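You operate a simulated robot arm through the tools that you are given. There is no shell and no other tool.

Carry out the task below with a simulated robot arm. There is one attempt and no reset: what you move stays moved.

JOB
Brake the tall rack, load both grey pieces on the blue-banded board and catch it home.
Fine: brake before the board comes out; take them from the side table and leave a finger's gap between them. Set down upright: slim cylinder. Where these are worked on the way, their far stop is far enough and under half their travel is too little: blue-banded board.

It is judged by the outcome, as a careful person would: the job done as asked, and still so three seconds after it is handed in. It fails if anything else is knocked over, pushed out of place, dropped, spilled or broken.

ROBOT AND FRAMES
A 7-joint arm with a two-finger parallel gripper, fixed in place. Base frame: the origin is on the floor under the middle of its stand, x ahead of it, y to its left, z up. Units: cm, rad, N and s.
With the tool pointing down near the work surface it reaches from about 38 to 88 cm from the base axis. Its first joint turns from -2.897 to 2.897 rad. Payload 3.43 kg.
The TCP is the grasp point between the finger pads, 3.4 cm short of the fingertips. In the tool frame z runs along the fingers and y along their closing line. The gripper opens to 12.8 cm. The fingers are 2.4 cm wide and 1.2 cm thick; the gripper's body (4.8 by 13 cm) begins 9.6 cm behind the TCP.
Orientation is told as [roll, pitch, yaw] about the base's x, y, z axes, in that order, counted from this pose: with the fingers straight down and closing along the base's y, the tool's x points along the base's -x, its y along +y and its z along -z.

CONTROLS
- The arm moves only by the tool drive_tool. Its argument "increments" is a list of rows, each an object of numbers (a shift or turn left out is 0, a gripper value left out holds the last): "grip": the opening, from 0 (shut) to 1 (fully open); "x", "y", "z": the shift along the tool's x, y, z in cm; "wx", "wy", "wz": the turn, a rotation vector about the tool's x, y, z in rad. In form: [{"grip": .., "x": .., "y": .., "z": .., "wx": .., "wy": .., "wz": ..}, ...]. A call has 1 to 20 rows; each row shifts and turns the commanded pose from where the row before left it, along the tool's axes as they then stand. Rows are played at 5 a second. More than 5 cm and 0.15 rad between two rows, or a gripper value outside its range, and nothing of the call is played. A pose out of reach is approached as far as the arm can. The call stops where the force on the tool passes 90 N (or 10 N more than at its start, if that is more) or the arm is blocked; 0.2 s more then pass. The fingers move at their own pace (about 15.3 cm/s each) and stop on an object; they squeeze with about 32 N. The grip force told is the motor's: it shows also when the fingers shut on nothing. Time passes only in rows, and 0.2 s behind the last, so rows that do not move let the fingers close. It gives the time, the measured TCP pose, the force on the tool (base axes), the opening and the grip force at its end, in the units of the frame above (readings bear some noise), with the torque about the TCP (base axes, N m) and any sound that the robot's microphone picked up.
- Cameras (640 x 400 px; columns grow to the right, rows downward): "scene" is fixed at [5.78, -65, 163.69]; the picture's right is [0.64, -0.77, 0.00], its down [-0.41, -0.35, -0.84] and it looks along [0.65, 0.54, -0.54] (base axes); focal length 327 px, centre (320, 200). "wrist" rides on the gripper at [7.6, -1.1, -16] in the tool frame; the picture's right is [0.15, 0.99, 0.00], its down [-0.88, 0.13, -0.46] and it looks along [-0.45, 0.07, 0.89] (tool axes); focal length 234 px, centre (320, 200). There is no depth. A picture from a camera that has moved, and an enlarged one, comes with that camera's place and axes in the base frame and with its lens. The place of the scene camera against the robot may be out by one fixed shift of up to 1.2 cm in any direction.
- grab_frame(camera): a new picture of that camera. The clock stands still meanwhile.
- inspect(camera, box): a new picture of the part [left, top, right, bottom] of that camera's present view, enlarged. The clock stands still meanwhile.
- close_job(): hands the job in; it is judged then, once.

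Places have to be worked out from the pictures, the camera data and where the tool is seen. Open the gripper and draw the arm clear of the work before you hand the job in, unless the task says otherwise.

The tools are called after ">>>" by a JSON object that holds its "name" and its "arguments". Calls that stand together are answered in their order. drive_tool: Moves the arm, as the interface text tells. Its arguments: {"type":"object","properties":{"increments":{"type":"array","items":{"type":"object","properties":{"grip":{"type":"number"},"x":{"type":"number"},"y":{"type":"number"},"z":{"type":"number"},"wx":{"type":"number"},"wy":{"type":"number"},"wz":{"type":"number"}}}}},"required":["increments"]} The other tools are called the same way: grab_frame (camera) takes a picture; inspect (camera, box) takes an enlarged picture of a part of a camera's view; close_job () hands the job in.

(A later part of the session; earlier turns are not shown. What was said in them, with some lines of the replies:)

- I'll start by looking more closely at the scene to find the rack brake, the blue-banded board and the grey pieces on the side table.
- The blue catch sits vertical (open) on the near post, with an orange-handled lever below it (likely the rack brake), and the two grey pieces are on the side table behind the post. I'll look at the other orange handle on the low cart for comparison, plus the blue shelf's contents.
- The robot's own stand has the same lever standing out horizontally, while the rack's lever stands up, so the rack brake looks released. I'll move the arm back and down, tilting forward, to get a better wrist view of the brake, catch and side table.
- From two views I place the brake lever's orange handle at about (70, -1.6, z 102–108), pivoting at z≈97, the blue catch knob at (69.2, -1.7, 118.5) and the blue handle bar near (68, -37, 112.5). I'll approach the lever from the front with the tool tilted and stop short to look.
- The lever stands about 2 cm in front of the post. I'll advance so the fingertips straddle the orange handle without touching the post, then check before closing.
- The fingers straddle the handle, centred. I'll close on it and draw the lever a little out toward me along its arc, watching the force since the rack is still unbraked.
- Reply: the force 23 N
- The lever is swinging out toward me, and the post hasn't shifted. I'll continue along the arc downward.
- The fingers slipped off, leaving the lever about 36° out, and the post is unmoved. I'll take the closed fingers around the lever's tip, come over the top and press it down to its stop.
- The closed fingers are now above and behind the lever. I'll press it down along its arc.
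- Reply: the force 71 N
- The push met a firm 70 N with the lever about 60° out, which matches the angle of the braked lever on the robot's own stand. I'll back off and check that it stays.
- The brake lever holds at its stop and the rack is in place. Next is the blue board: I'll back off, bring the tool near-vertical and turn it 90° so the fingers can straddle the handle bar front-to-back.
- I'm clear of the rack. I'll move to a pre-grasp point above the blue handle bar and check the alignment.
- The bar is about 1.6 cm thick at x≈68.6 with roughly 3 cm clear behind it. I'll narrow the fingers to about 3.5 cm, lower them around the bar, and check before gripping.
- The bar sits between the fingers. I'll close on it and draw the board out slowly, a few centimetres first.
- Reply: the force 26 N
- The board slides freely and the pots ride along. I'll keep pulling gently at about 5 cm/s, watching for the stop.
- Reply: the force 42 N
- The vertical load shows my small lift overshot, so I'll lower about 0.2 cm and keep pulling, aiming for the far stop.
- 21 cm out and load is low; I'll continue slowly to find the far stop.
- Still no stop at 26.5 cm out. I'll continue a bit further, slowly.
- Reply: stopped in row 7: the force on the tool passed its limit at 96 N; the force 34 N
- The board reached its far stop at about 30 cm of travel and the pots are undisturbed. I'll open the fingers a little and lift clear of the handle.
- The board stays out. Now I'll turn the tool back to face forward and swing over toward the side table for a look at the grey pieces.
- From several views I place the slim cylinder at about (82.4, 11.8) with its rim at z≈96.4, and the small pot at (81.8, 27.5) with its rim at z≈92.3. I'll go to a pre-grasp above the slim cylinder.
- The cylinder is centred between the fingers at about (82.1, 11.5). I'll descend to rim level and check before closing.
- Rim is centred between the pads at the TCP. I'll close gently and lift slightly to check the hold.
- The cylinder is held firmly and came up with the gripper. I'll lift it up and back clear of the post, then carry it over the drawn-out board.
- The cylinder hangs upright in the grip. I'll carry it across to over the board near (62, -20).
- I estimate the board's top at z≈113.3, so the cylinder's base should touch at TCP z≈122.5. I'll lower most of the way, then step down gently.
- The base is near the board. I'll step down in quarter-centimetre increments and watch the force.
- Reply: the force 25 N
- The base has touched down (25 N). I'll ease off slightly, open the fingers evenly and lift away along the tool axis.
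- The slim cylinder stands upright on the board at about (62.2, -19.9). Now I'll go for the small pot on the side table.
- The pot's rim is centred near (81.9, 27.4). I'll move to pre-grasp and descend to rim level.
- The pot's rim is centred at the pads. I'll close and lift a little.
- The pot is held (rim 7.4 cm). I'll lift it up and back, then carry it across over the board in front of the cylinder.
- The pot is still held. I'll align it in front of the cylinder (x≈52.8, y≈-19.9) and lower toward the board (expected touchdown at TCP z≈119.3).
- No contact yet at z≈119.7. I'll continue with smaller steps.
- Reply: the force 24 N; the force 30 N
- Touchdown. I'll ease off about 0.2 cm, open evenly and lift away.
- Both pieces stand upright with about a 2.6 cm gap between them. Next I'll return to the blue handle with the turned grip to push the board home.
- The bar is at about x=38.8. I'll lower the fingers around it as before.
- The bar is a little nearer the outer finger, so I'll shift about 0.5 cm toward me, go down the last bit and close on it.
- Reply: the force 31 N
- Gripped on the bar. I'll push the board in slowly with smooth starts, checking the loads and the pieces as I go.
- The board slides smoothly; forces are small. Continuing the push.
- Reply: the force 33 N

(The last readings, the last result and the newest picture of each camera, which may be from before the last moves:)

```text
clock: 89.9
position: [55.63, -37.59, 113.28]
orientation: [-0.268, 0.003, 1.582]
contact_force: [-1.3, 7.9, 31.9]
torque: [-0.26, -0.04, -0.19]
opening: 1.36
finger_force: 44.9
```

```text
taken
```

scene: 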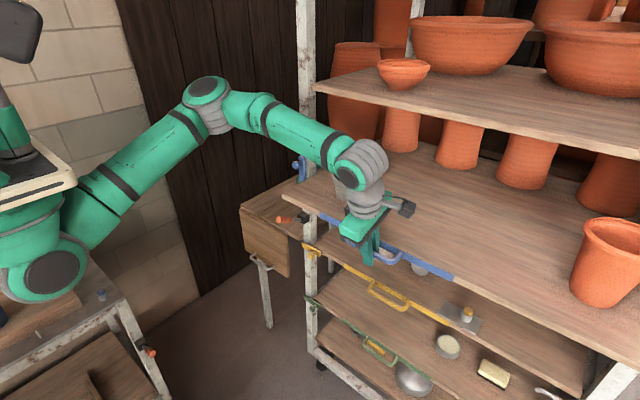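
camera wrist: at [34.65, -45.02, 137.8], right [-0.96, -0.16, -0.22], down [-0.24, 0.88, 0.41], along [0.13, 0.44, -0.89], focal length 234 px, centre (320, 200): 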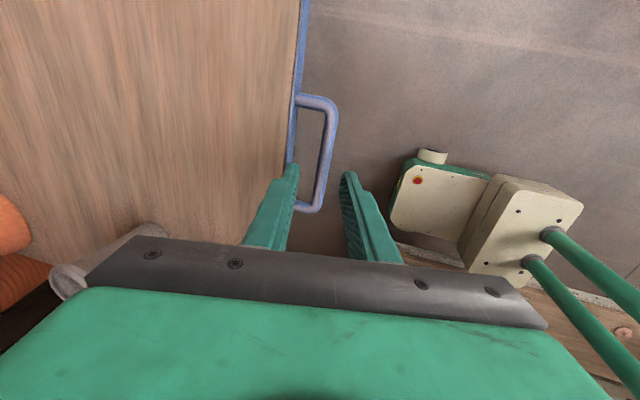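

Still smooth. I'll nudge up 0.1 cm to relieve the downward load and push most of the remaining distance.

>>> {"name": "drive_tool", "arguments": {"increments": [{"x": 0.004, "y": -0.32, "z": -0.016}, {"x": 0.006, "y": -0.48, "z": 0.133}, {"x": 0.009, "y": -0.67, "z": 0.187}, {"x": 0.01, "y": -0.72, "z": 0.2}, {"x": 0.01, "y": -0.72, "z": 0.2}, {"x": 0.01, "y": -0.72, "z": 0.2}, {"x": 0.01, "y": -0.72, "z": 0.2}, {"x": 0.01, "y": -0.72, "z": 0.2}, {"x": 0.01, "y": -0.72, "z": 0.2}, {"x": 0.01, "y": -0.72, "z": 0.2}, {"x": 0.01, "y": -0.72, "z": 0.2}, {"x": 0.01, "y": -0.72, "z": 0.2}, {"x": 0.01, "y": -0.72, "z": 0.2}, {"x": 0.01, "y": -0.72, "z": 0.2}, {"x": 0.009, "y": -0.67, "z": 0.187}, {"x": 0.006, "y": -0.48, "z": 0.133}, {"x": 0.004, "y": -0.29, "z": 0.08}, {}]}}

>>> {"name": "grab_frame", "arguments": {"camera": "scene"}}

```text
clock: 93.7
position: [66.85, -37.6, 113.43]
orientation: [-0.267, 0.0, 1.583]
contact_force: [-1.4, 7.1, -8.3]
torque: [0.11, -0.01, -0.12]
opening: 1.38
finger_force: 45.0
```

```text
taken
```

scene: 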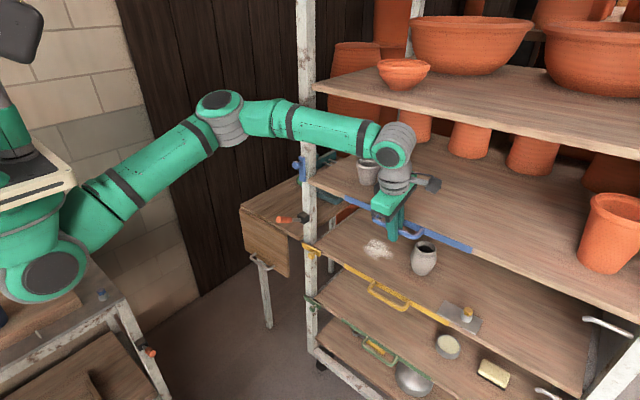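

Nearly home. I'll push the last centimetre in small steps and watch for the stop.

>>> {"name": "drive_tool", "arguments": {"increments": [{"y": -0.24, "z": 0.067}, {"y": -0.24, "z": 0.067}, {"y": -0.24, "z": 0.067}, {"y": -0.24, "z": 0.067}, {}]}}

>>> {"name": "drive_tool", "arguments": {"increments": [{"y": -0.145, "z": 0.04}, {"y": -0.145, "z": 0.04}, {}]}}

>>> {"name": "inspect", "arguments": {"camera": "scene", "box": [270, 130, 490, 270]}}

```text
clock: 94.9
position: [67.78, -37.55, 113.36]
orientation: [-0.268, 0.001, 1.583]
contact_force: [-2.2, 9.3, -8.8]
torque: [-0.04, -0.04, -0.14]
opening: 1.37
finger_force: 44.8
```

```text
clock: 95.7
position: [68.15, -37.57, 113.29]
orientation: [-0.266, 0.002, 1.582]
contact_force: [-2.5, 7.3, -6.0]
torque: [0.7, 0.01, 0.05]
opening: 1.37
finger_force: 44.9
```

```text
2.86 times, centred on (380, 200) of scene
camera zoom: at [5.78, -65.0, 163.69], right [0.64, -0.77, 0.0], down [-0.41, -0.35, -0.84], along [0.65, 0.54, -0.54], focal length 935 px, centre (149, 200)
```

zoom: 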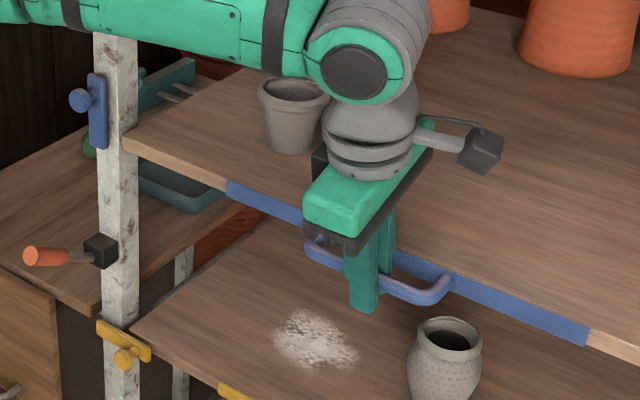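

No stop felt yet; I'll keep easing it in with tiny steps.

>>> {"name": "drive_tool", "arguments": {"increments": [{"y": -0.145, "z": 0.04}, {"y": -0.145, "z": 0.04}, {}]}}

>>> {"name": "drive_tool", "arguments": {"increments": [{"y": -0.145, "z": 0.04}, {"y": -0.145, "z": 0.04}, {}]}}

```text
clock: 96.5
position: [68.32, -37.47, 113.48]
orientation: [-0.267, 0.005, 1.58]
contact_force: [-2.4, 5.5, -4.0]
torque: [0.61, -0.01, -0.01]
opening: 1.37
finger_force: 45.2
```

```text
clock: 97.3
position: [68.5, -37.62, 113.47]
orientation: [-0.267, 0.002, 1.583]
contact_force: [-10.3, 12.0, 0.8]
torque: [-0.7, 0.1, -0.31]
opening: 1.37
finger_force: 45.0
```

The resistance is rising (-10 N); one more small step to confirm the home stop.

>>> {"name": "drive_tool", "arguments": {"increments": [{"y": -0.145, "z": 0.04}, {"y": -0.1, "z": 0.028}, {}]}}

>>> {"name": "inspect", "arguments": {"camera": "scene", "box": [270, 150, 350, 230]}}

>>> {"name": "inspect", "arguments": {"camera": "scene", "box": [290, 180, 490, 305]}}

```text
clock: 98.1
position: [68.66, -37.62, 113.3]
orientation: [-0.265, 0.002, 1.581]
contact_force: [-40.4, 18.1, 0.5]
torque: [-0.09, 0.16, -0.05]
opening: 1.37
finger_force: 44.9
```

```text
5.00 times, centred on (310, 190) of scene
camera zoom: at [5.78, -65.0, 163.69], right [0.64, -0.77, 0.0], down [-0.41, -0.35, -0.84], along [0.65, 0.54, -0.54], focal length 1636 px, centre (370, 250)
```

zoom: 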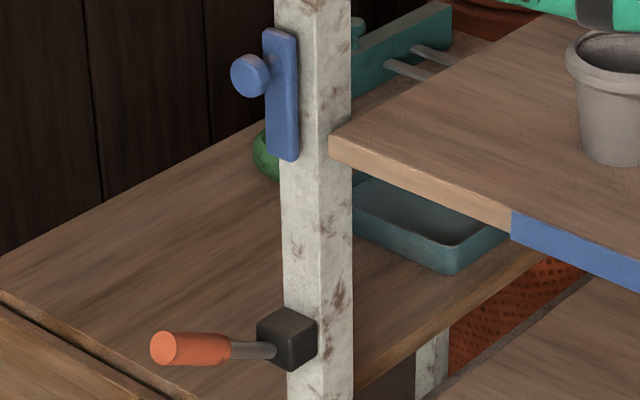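

```text
3.20 times, centred on (390, 242) of scene
camera zoom: at [5.78, -65.0, 163.69], right [0.64, -0.77, 0.0], down [-0.41, -0.35, -0.84], along [0.65, 0.54, -0.54], focal length 1047 px, centre (96, 64)
```

zoom: 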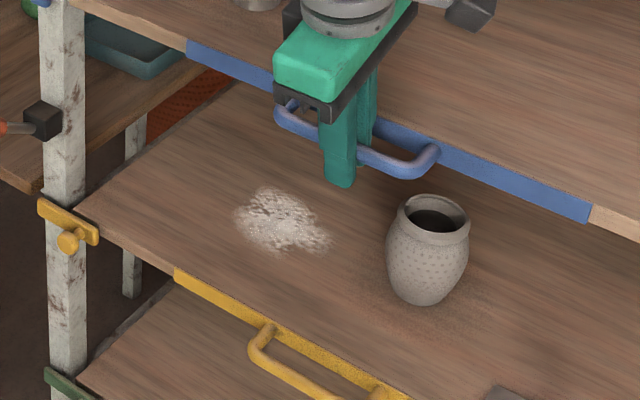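

The board is back exactly where it started, against its home stop. I'll relieve the push, open slightly and lift off the handle.

>>> {"name": "drive_tool", "arguments": {"increments": [{"y": 0.2, "z": -0.055}, {}, {"grip": 0.22}, {}, {}, {"z": -1.5}, {"z": -3}, {"z": -4}, {"z": -4}, {}]}}

>>> {"name": "grab_frame", "arguments": {"camera": "scene"}}

>>> {"name": "inspect", "arguments": {"camera": "scene", "box": [270, 130, 490, 270]}}

```text
clock: 100.3
position: [65.46, -37.44, 125.34]
orientation: [-0.268, 0.002, 1.583]
contact_force: [0.5, 0.9, -0.4]
torque: [-0.01, 0.0, -0.03]
opening: 2.8
finger_force: 0.0
```

```text
taken
```

scene: 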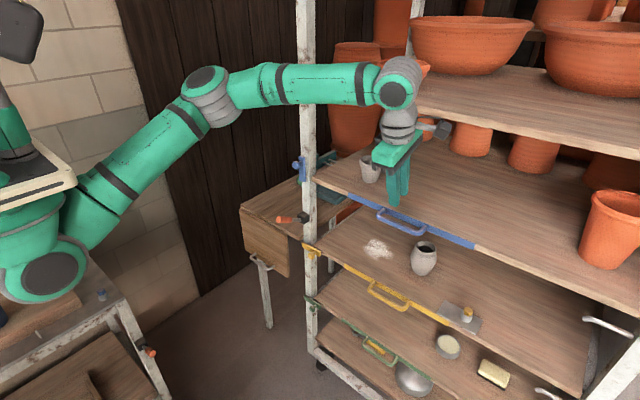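

```text
2.86 times, centred on (380, 200) of scene
camera zoom: at [5.78, -65.0, 163.69], right [0.64, -0.77, 0.0], down [-0.41, -0.35, -0.84], along [0.65, 0.54, -0.54], focal length 935 px, centre (149, 200)
```

zoom: 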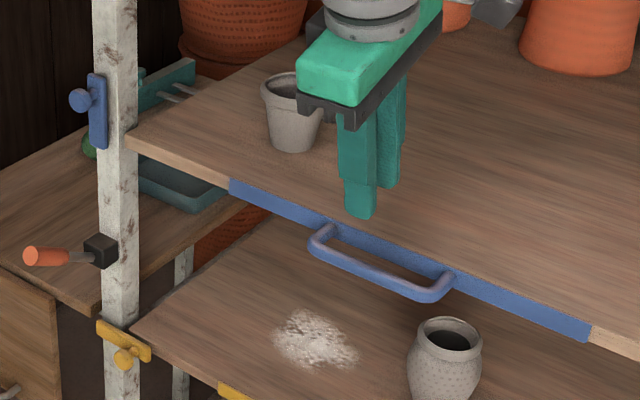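

The board stays home with the pieces on it. Now I'll retreat, turn the tool forward again and line up on the blue catch's knob.

>>> {"name": "drive_tool", "arguments": {"increments": [{"y": 3.7, "z": -2.57}, {"y": 3.7, "z": -2.57}, {"y": 3.7, "z": -2.57}, {"y": 3.7, "z": -2.57}, {"wz": 0.1438}, {"wz": 0.1438}, {"wz": 0.1438}, {"wz": 0.1438}, {"wz": 0.1438}, {"wz": 0.1438}, {"wz": 0.1438}, {"wz": 0.1438}, {"wz": 0.1438}, {"wz": 0.1438}, {"wz": 0.1438}, {}]}}

>>> {"name": "drive_tool", "arguments": {"increments": [{"wy": -0.139, "y": 3.6}, {"wy": -0.139, "y": 3.6}, {"wy": -0.139, "y": 3.6}, {"wy": -0.139, "y": 3.6}, {"wy": -0.139, "y": 3.6}, {"wy": -0.139, "y": 3.6}, {"y": 3.6}, {"y": 3.6}, {"y": 3.6}, {"y": 3.3}, {"grip": 0.36}, {}]}}

>>> {"name": "grab_frame", "arguments": {"camera": "wrist"}}

>>> {"name": "grab_frame", "arguments": {"camera": "scene"}}

```text
clock: 103.7
position: [48.5, -37.79, 131.41]
orientation: [0.002, -0.266, -0.002]
contact_force: [-0.1, -0.7, 0.2]
torque: [0.03, 0.02, -0.02]
opening: 2.81
finger_force: 0.1
```

```text
clock: 106.3
position: [51.19, -3.01, 134.09]
orientation: [0.002, -1.099, 0.0]
contact_force: [0.2, 0.5, 0.7]
torque: [0.02, -0.03, 0.0]
opening: 4.63
finger_force: 0.1
out of reach, approached as far as the arm can: row 7, 8, 9, 10
```

```text
taken
camera wrist: at [33.58, -4.37, 134.62], right [-0.07, 0.99, -0.13], down [0.0, 0.13, 0.99], along [1.0, 0.07, 0.0], focal length 234 px, centre (320, 200)
```

wrist: 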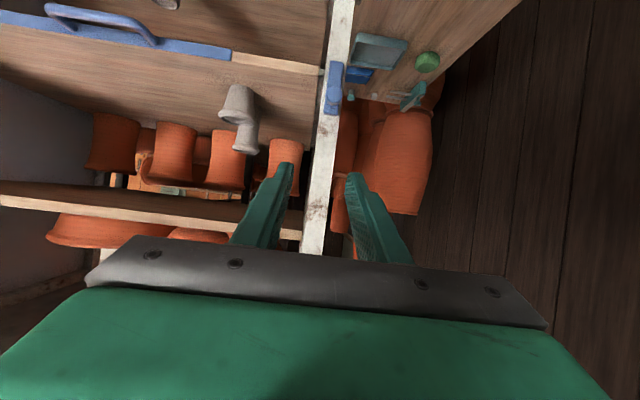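

```text
taken
```

scene: 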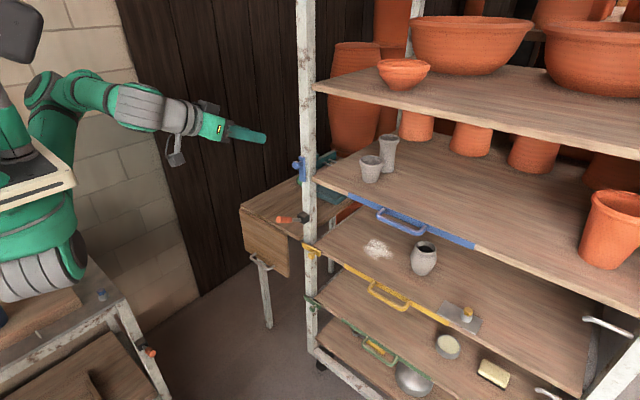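

Both pieces stand on the board at home. I'm facing the catch now; I'll move in to a pre-grasp just short of the knob.

>>> {"name": "drive_tool", "arguments": {"increments": [{"x": 1.0, "y": 0.33, "z": 3.28}, {"x": 1.0, "y": 0.33, "z": 3.28}, {"x": 1.0, "y": 0.33, "z": 3.28}, {}]}}

>>> {"name": "inspect", "arguments": {"camera": "wrist", "box": [230, 60, 430, 260]}}

>>> {"name": "inspect", "arguments": {"camera": "scene", "box": [210, 90, 350, 220]}}

```text
clock: 107.3
position: [58.8, -2.16, 126.81]
orientation: [0.001, -1.101, -0.003]
contact_force: [-0.8, -0.5, -0.5]
torque: [0.01, -0.05, -0.02]
opening: 4.59
finger_force: 0.0
```

```text
2.00 times, centred on (330, 160) of wrist
camera zoom: at [41.03, -3.46, 127.32], right [-0.07, 0.99, -0.13], down [-0.01, 0.13, 0.99], along [1.0, 0.07, 0.0], focal length 468 px, centre (300, 280)
```

zoom: 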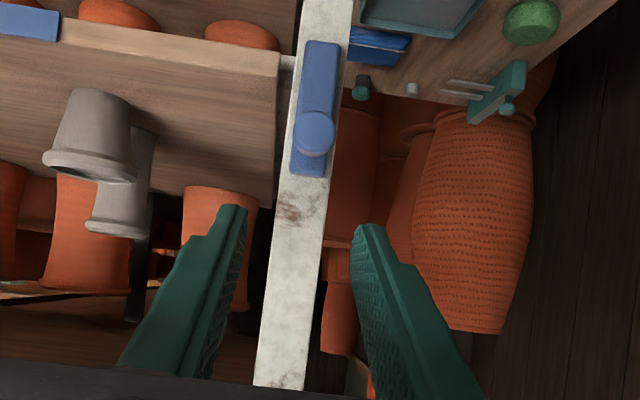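

```text
3.08 times, centred on (280, 155) of scene
camera zoom: at [5.78, -65.0, 163.69], right [0.64, -0.77, 0.0], down [-0.41, -0.35, -0.84], along [0.65, 0.54, -0.54], focal length 1006 px, centre (443, 338)
```

zoom: 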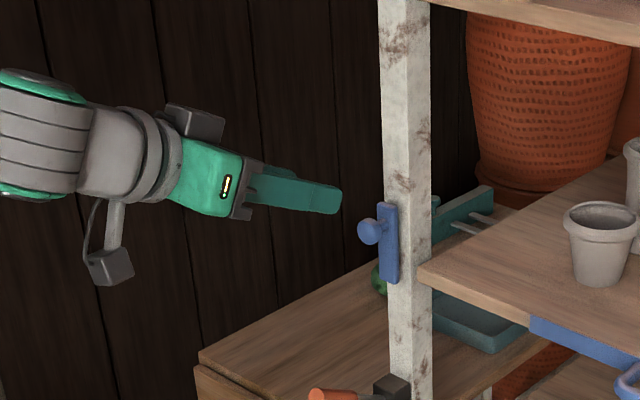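

The knob is at about (69.2, -1.8, 118.5) with the plate pivoting near z≈113.3. I'll move in to straddle the knob and check before gripping.

>>> {"name": "drive_tool", "arguments": {"increments": [{"x": 0.665, "y": 0.09, "z": 2.78}, {"x": 0.665, "y": 0.09, "z": 2.78}, {"x": 0.665, "y": 0.09, "z": 2.78}, {"x": 0.665, "y": 0.09, "z": 2.7}, {}]}}

>>> {"name": "inspect", "arguments": {"camera": "wrist", "box": [230, 60, 430, 260]}}

>>> {"name": "inspect", "arguments": {"camera": "scene", "box": [230, 110, 350, 215]}}

```text
clock: 108.5
position: [67.35, -1.84, 119.65]
orientation: [0.0, -1.101, -0.001]
contact_force: [-0.1, -0.4, 1.1]
torque: [0.03, 0.01, -0.01]
opening: 4.61
finger_force: 0.0
```

```text
2.00 times, centred on (330, 160) of wrist
camera zoom: at [49.63, -3.14, 119.99], right [-0.07, 0.99, -0.13], down [-0.01, 0.13, 0.99], along [1.0, 0.07, 0.0], focal length 468 px, centre (300, 280)
```

zoom: 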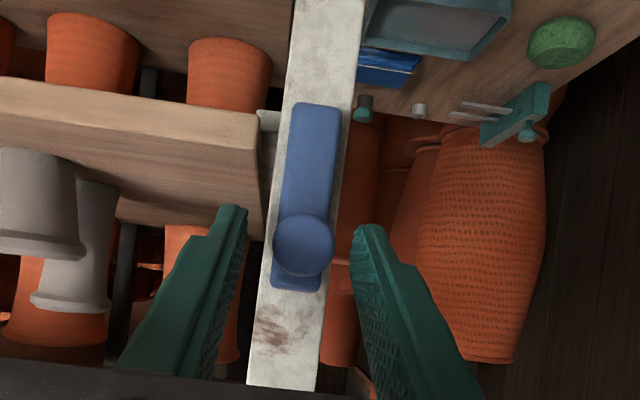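

```text
3.81 times, centred on (290, 162) of scene
camera zoom: at [5.78, -65.0, 163.69], right [0.64, -0.77, 0.0], down [-0.41, -0.35, -0.84], along [0.65, 0.54, -0.54], focal length 1246 px, centre (434, 343)
```

zoom: 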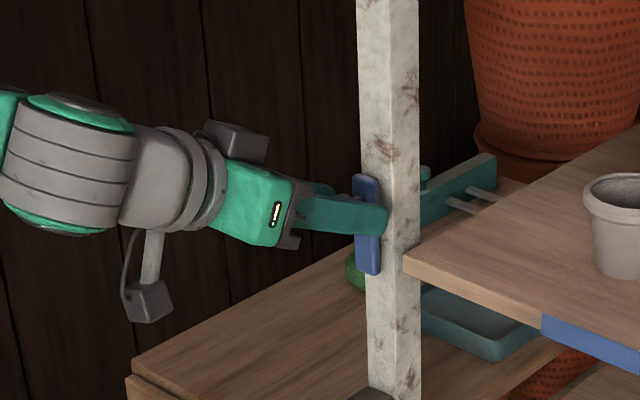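

The knob is centred between the fingertips. I'll close on it and start swinging it over toward the board side along its arc.

>>> {"name": "drive_tool", "arguments": {"increments": [{"grip": 0.1}, {}, {}, {"x": 0.071, "y": -0.912, "z": 0.036}, {"x": 0.211, "y": -0.884, "z": 0.107}, {"x": 0.344, "y": -0.829, "z": 0.175}, {"x": 0.468, "y": -0.75, "z": 0.238}]}}

>>> {"name": "inspect", "arguments": {"camera": "wrist", "box": [230, 60, 430, 260]}}

>>> {"name": "inspect", "arguments": {"camera": "scene", "box": [230, 110, 350, 215]}}

```text
clock: 110.1
position: [67.32, -5.32, 118.31]
orientation: [0.002, -1.101, -0.001]
contact_force: [3.4, 7.2, 1.9]
torque: [0.39, 0.15, 0.06]
opening: 2.49
finger_force: 45.1
```

```text
2.00 times, centred on (330, 160) of wrist
camera zoom: at [49.67, -6.51, 118.78], right [-0.07, 0.99, -0.13], down [-0.01, 0.13, 0.99], along [1.0, 0.07, 0.0], focal length 468 px, centre (300, 280)
```

zoom: 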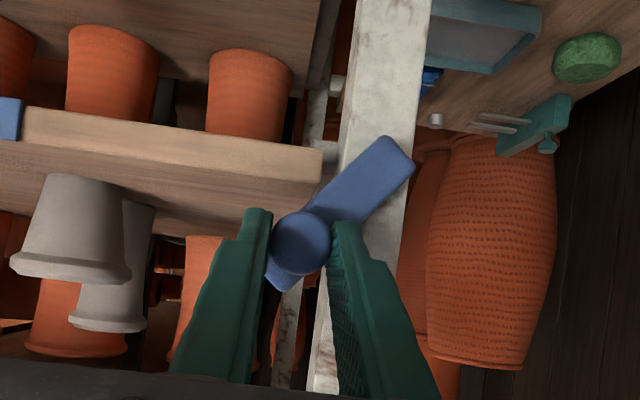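

```text
3.81 times, centred on (290, 162) of scene
camera zoom: at [5.78, -65.0, 163.69], right [0.64, -0.77, 0.0], down [-0.41, -0.35, -0.84], along [0.65, 0.54, -0.54], focal length 1246 px, centre (434, 343)
```

zoom: 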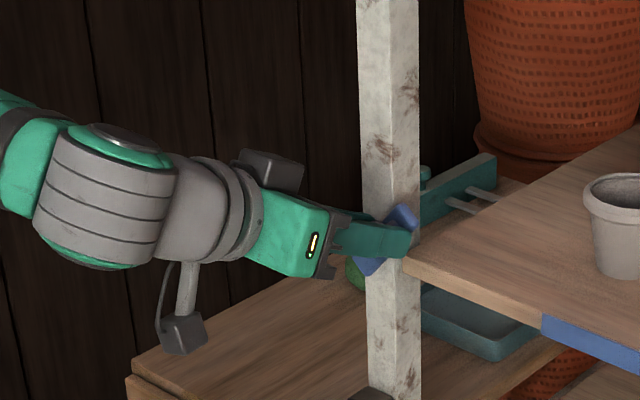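

The catch is turning with the knob. I'll complete the arc to horizontal.

>>> {"name": "drive_tool", "arguments": {"increments": [{"x": 0.577, "y": -0.647, "z": 0.293}, {"x": 0.669, "y": -0.525, "z": 0.34}, {"x": 0.739, "y": -0.386, "z": 0.375}, {"x": 0.788, "y": -0.237, "z": 0.4}, {"x": 0.75, "y": -0.08, "z": 0.38}]}}

>>> {"name": "inspect", "arguments": {"camera": "wrist", "box": [230, 60, 430, 260]}}

>>> {"name": "inspect", "arguments": {"camera": "scene", "box": [230, 110, 350, 215]}}

```text
clock: 111.3
position: [67.36, -7.14, 114.33]
orientation: [0.001, -1.104, 0.001]
contact_force: [9.4, 1.1, 8.0]
torque: [0.41, 0.11, 0.11]
opening: 2.52
finger_force: 44.9
```

```text
2.00 times, centred on (330, 160) of wrist
camera zoom: at [49.65, -8.41, 114.81], right [-0.07, 0.99, -0.13], down [-0.01, 0.13, 0.99], along [1.0, 0.07, 0.0], focal length 468 px, centre (300, 280)
```

zoom: 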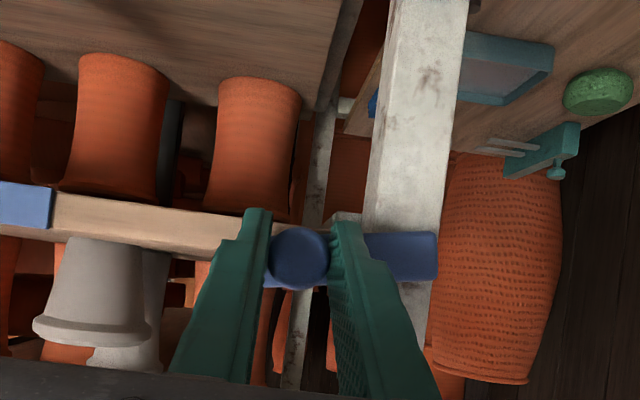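

```text
3.81 times, centred on (290, 162) of scene
camera zoom: at [5.78, -65.0, 163.69], right [0.64, -0.77, 0.0], down [-0.41, -0.35, -0.84], along [0.65, 0.54, -0.54], focal length 1246 px, centre (434, 343)
```

zoom: 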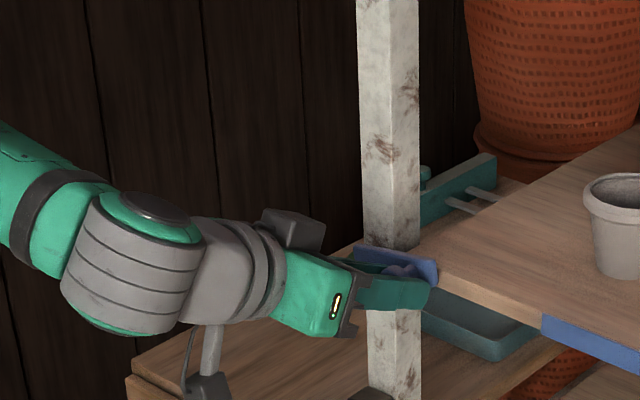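

The plate looks about 10° short of horizontal, so I'll carry the knob down a bit further to its stop.

>>> {"name": "drive_tool", "arguments": {"increments": [{"x": 0.45, "y": -0.02, "z": 0.23}, {"x": 0.45, "z": 0.23}, {}]}}

>>> {"name": "inspect", "arguments": {"camera": "wrist", "box": [230, 60, 430, 260]}}

```text
clock: 112.1
position: [67.35, -7.19, 113.41]
orientation: [0.001, -1.102, -0.002]
contact_force: [12.0, -9.3, 5.5]
torque: [0.3, -0.55, -0.24]
opening: 2.53
finger_force: 44.8
```

```text
2.00 times, centred on (330, 160) of wrist
camera zoom: at [49.64, -8.47, 113.79], right [-0.06, 0.99, -0.13], down [-0.01, 0.13, 0.99], along [1.0, 0.06, 0.0], focal length 468 px, centre (300, 280)
```

zoom: 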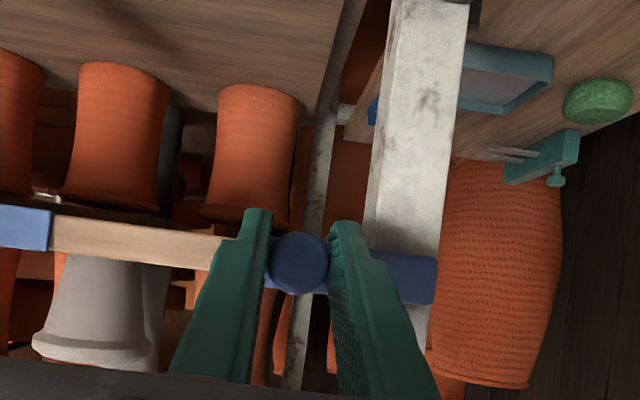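

>>> {"name": "drive_tool", "arguments": {"increments": [{"x": 0.27, "z": 0.137}, {}]}}

>>> {"name": "inspect", "arguments": {"camera": "wrist", "box": [230, 60, 430, 260]}}

```text
clock: 112.7
position: [67.26, -7.35, 113.22]
orientation: [0.0, -1.104, -0.002]
contact_force: [4.5, -10.4, 20.1]
torque: [0.06, -0.56, -0.18]
opening: 2.51
finger_force: 45.6
```

```text
2.00 times, centred on (330, 160) of wrist
camera zoom: at [49.63, -8.48, 113.57], right [-0.06, 0.99, -0.13], down [-0.01, 0.13, 0.99], along [1.0, 0.07, 0.0], focal length 468 px, centre (300, 280)
```

zoom: 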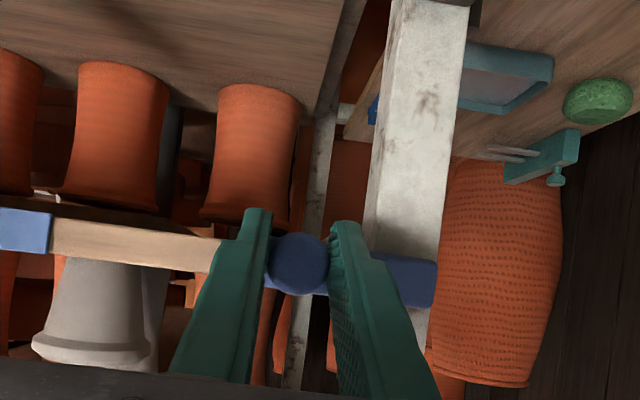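

The force climbs to 20 N with little movement, so the stop is close. One more small press to confirm, then I'll release.

>>> {"name": "drive_tool", "arguments": {"increments": [{"x": 0.22, "z": 0.11}, {}]}}

>>> {"name": "inspect", "arguments": {"camera": "scene", "box": [230, 110, 350, 215]}}

```text
clock: 113.3
position: [67.37, -7.34, 113.13]
orientation: [-0.003, -1.109, 0.002]
contact_force: [-2.8, -8.5, 35.9]
torque: [-0.06, -0.67, -0.13]
opening: 2.48
finger_force: 44.6
```

```text
3.81 times, centred on (290, 162) of scene
camera zoom: at [5.78, -65.0, 163.69], right [0.64, -0.77, 0.0], down [-0.41, -0.35, -0.84], along [0.65, 0.54, -0.54], focal length 1246 px, centre (434, 343)
```

zoom: 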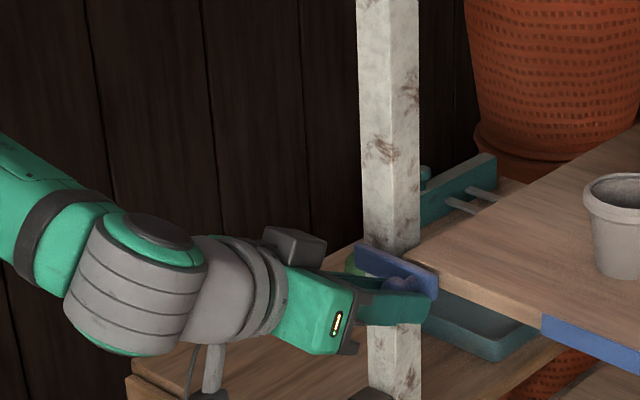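

The catch is at its stop (36 N). I'll relieve the load, open and draw straight back.

>>> {"name": "drive_tool", "arguments": {"increments": [{"x": -0.25, "z": -0.13}, {"grip": 0.25}, {"grip": 0.36}, {}, {"z": -2}, {"z": -3}, {"z": -4}, {"x": -2, "z": -3}, {"x": -3, "z": -2}, {}]}}

>>> {"name": "grab_frame", "arguments": {"camera": "scene"}}

>>> {"name": "inspect", "arguments": {"camera": "scene", "box": [270, 140, 430, 270]}}

>>> {"name": "inspect", "arguments": {"camera": "wrist", "box": [200, 0, 440, 200]}}

```text
clock: 115.5
position: [57.67, -7.23, 124.3]
orientation: [0.002, -1.101, 0.001]
contact_force: [-0.1, 0.2, -0.3]
torque: [0.01, -0.01, -0.01]
opening: 4.62
finger_force: 0.1
out of reach, approached as far as the arm can: row 8
```

```text
taken
```

scene: 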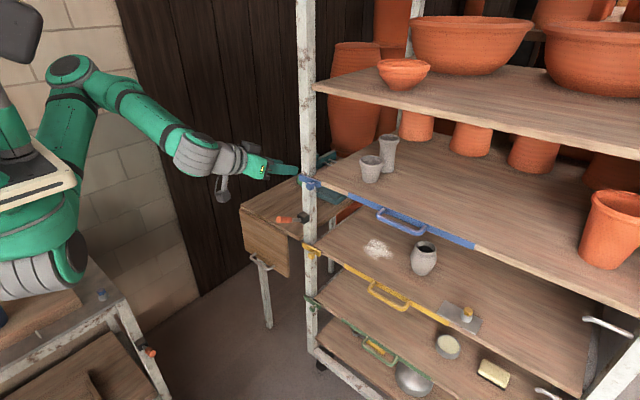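

```text
3.08 times, centred on (350, 205) of scene
camera zoom: at [5.78, -65.0, 163.69], right [0.64, -0.77, 0.0], down [-0.41, -0.35, -0.84], along [0.65, 0.54, -0.54], focal length 1006 px, centre (228, 185)
```

zoom: 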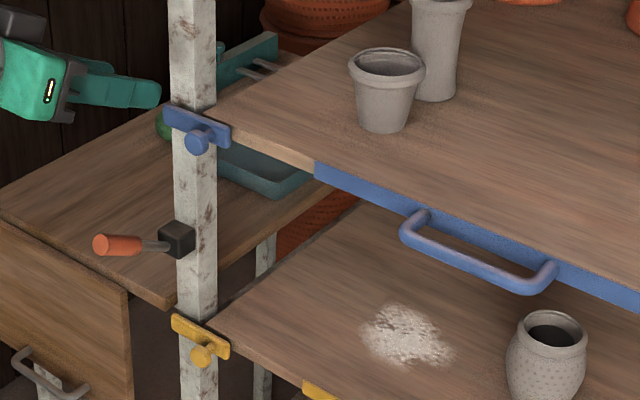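

```text
2.00 times, centred on (320, 100) of wrist
camera zoom: at [40.0, -8.5, 124.61], right [-0.07, 0.99, -0.13], down [-0.01, 0.13, 0.99], along [1.0, 0.07, 0.0], focal length 468 px, centre (320, 400)
```

zoom: 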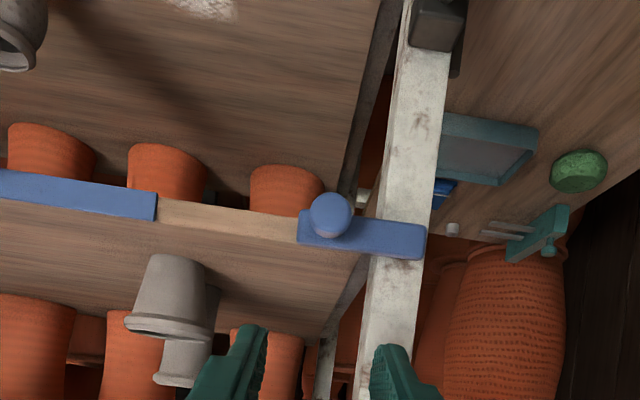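

The blue catch now lies horizontal across the board front like the yellow one, the brake lever is still set, and both pieces are upright. I'll open the gripper and draw the arm well clear.

>>> {"name": "drive_tool", "arguments": {"increments": [{"wy": 0.14, "grip": 0.8}, {"wy": 0.14}, {"wy": 0.14}, {"wy": 0.14}, {"wy": 0.14}, {"x": 1.77, "z": -4.37}, {"x": 1.77, "z": -4.37}, {"x": 1.77, "z": -4.37}, {}, {}, {}]}}

>>> {"name": "grab_frame", "arguments": {"camera": "scene"}}

>>> {"name": "grab_frame", "arguments": {"camera": "wrist"}}

>>> {"name": "inspect", "arguments": {"camera": "scene", "box": [270, 120, 430, 270]}}

>>> {"name": "inspect", "arguments": {"camera": "scene", "box": [290, 275, 490, 400]}}

```text
clock: 117.9
position: [47.66, -7.31, 134.06]
orientation: [-0.007, -0.398, 0.008]
contact_force: [0.4, 0.1, -0.6]
torque: [-0.03, -0.04, 0.01]
opening: 10.26
finger_force: 0.0
```

```text
taken
```

scene: 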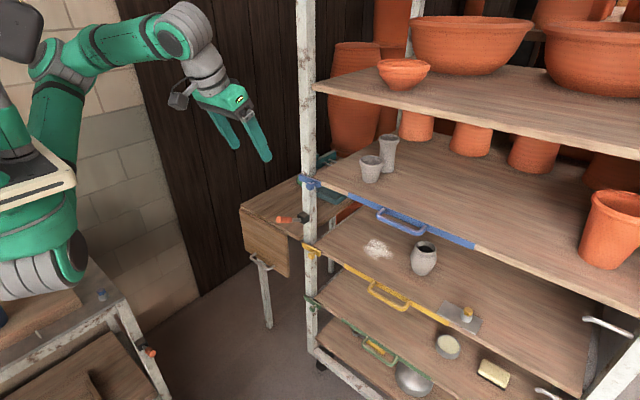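

```text
taken
camera wrist: at [34.49, -8.4, 145.86], right [-0.14, 0.99, -0.06], down [0.63, 0.14, 0.76], along [0.76, 0.06, -0.65], focal length 234 px, centre (320, 200)
```

wrist: 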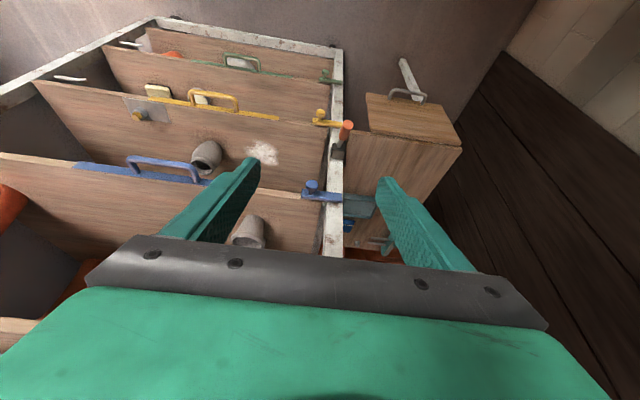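

```text
2.67 times, centred on (350, 195) of scene
camera zoom: at [5.78, -65.0, 163.69], right [0.64, -0.77, 0.0], down [-0.41, -0.35, -0.84], along [0.65, 0.54, -0.54], focal length 872 px, centre (240, 213)
```

zoom: 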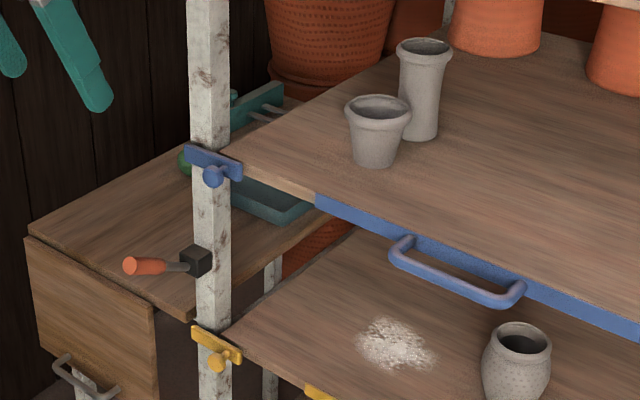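

```text
3.20 times, centred on (390, 338) of scene
camera zoom: at [5.78, -65.0, 163.69], right [0.64, -0.77, 0.0], down [-0.41, -0.35, -0.84], along [0.65, 0.54, -0.54], focal length 1047 px, centre (96, -240)
```

zoom: 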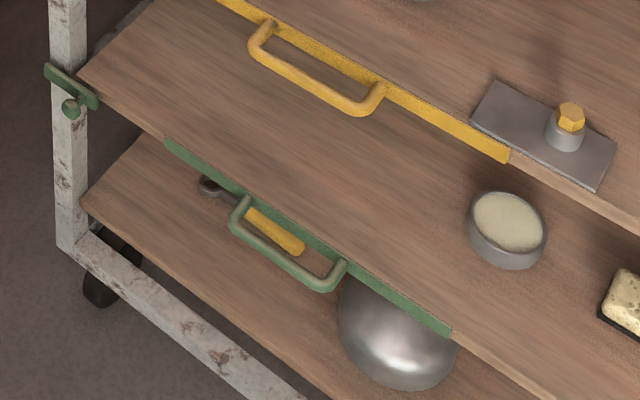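

The final views show the rack unmoved with its brake lever set, and the blue board home with its catch across it. Both grey pieces stand upright on the board with a clear gap, nothing else has shifted, and the open gripper is well clear. I'm handing the job in.

>>> {"name": "close_job", "arguments": {}}

```text
The job is handed in.
```

The job is done and handed in: the tall rack is braked, both grey pieces are on the blue-banded board, and the board is home with its catch closed.

- **Brake:** I set it before the board came out. The lever went firmly against its stop, about 60° out, the same angle as the lever on the robot's own stand. The rack did not shift when I pulled the board to its limit.
- **Board:** I pulled it out to its far stop, about 30 cm, and pushed it back until it met the home stop. In the camera view it matches its starting position.
- **Pieces:** The slim cylinder and the small pot came off the side table. Both stand upright on the board, with a gap I measured at about 2.6 cm before pushing the board in. They still looked clearly apart afterwards.
- **Catch:** The blue catch is turned down to its stop and lies level across the board front, like the yellow one.

In the final pictures nothing else had moved, fallen or spilled. The gripper is open and the arm is clear of the work.
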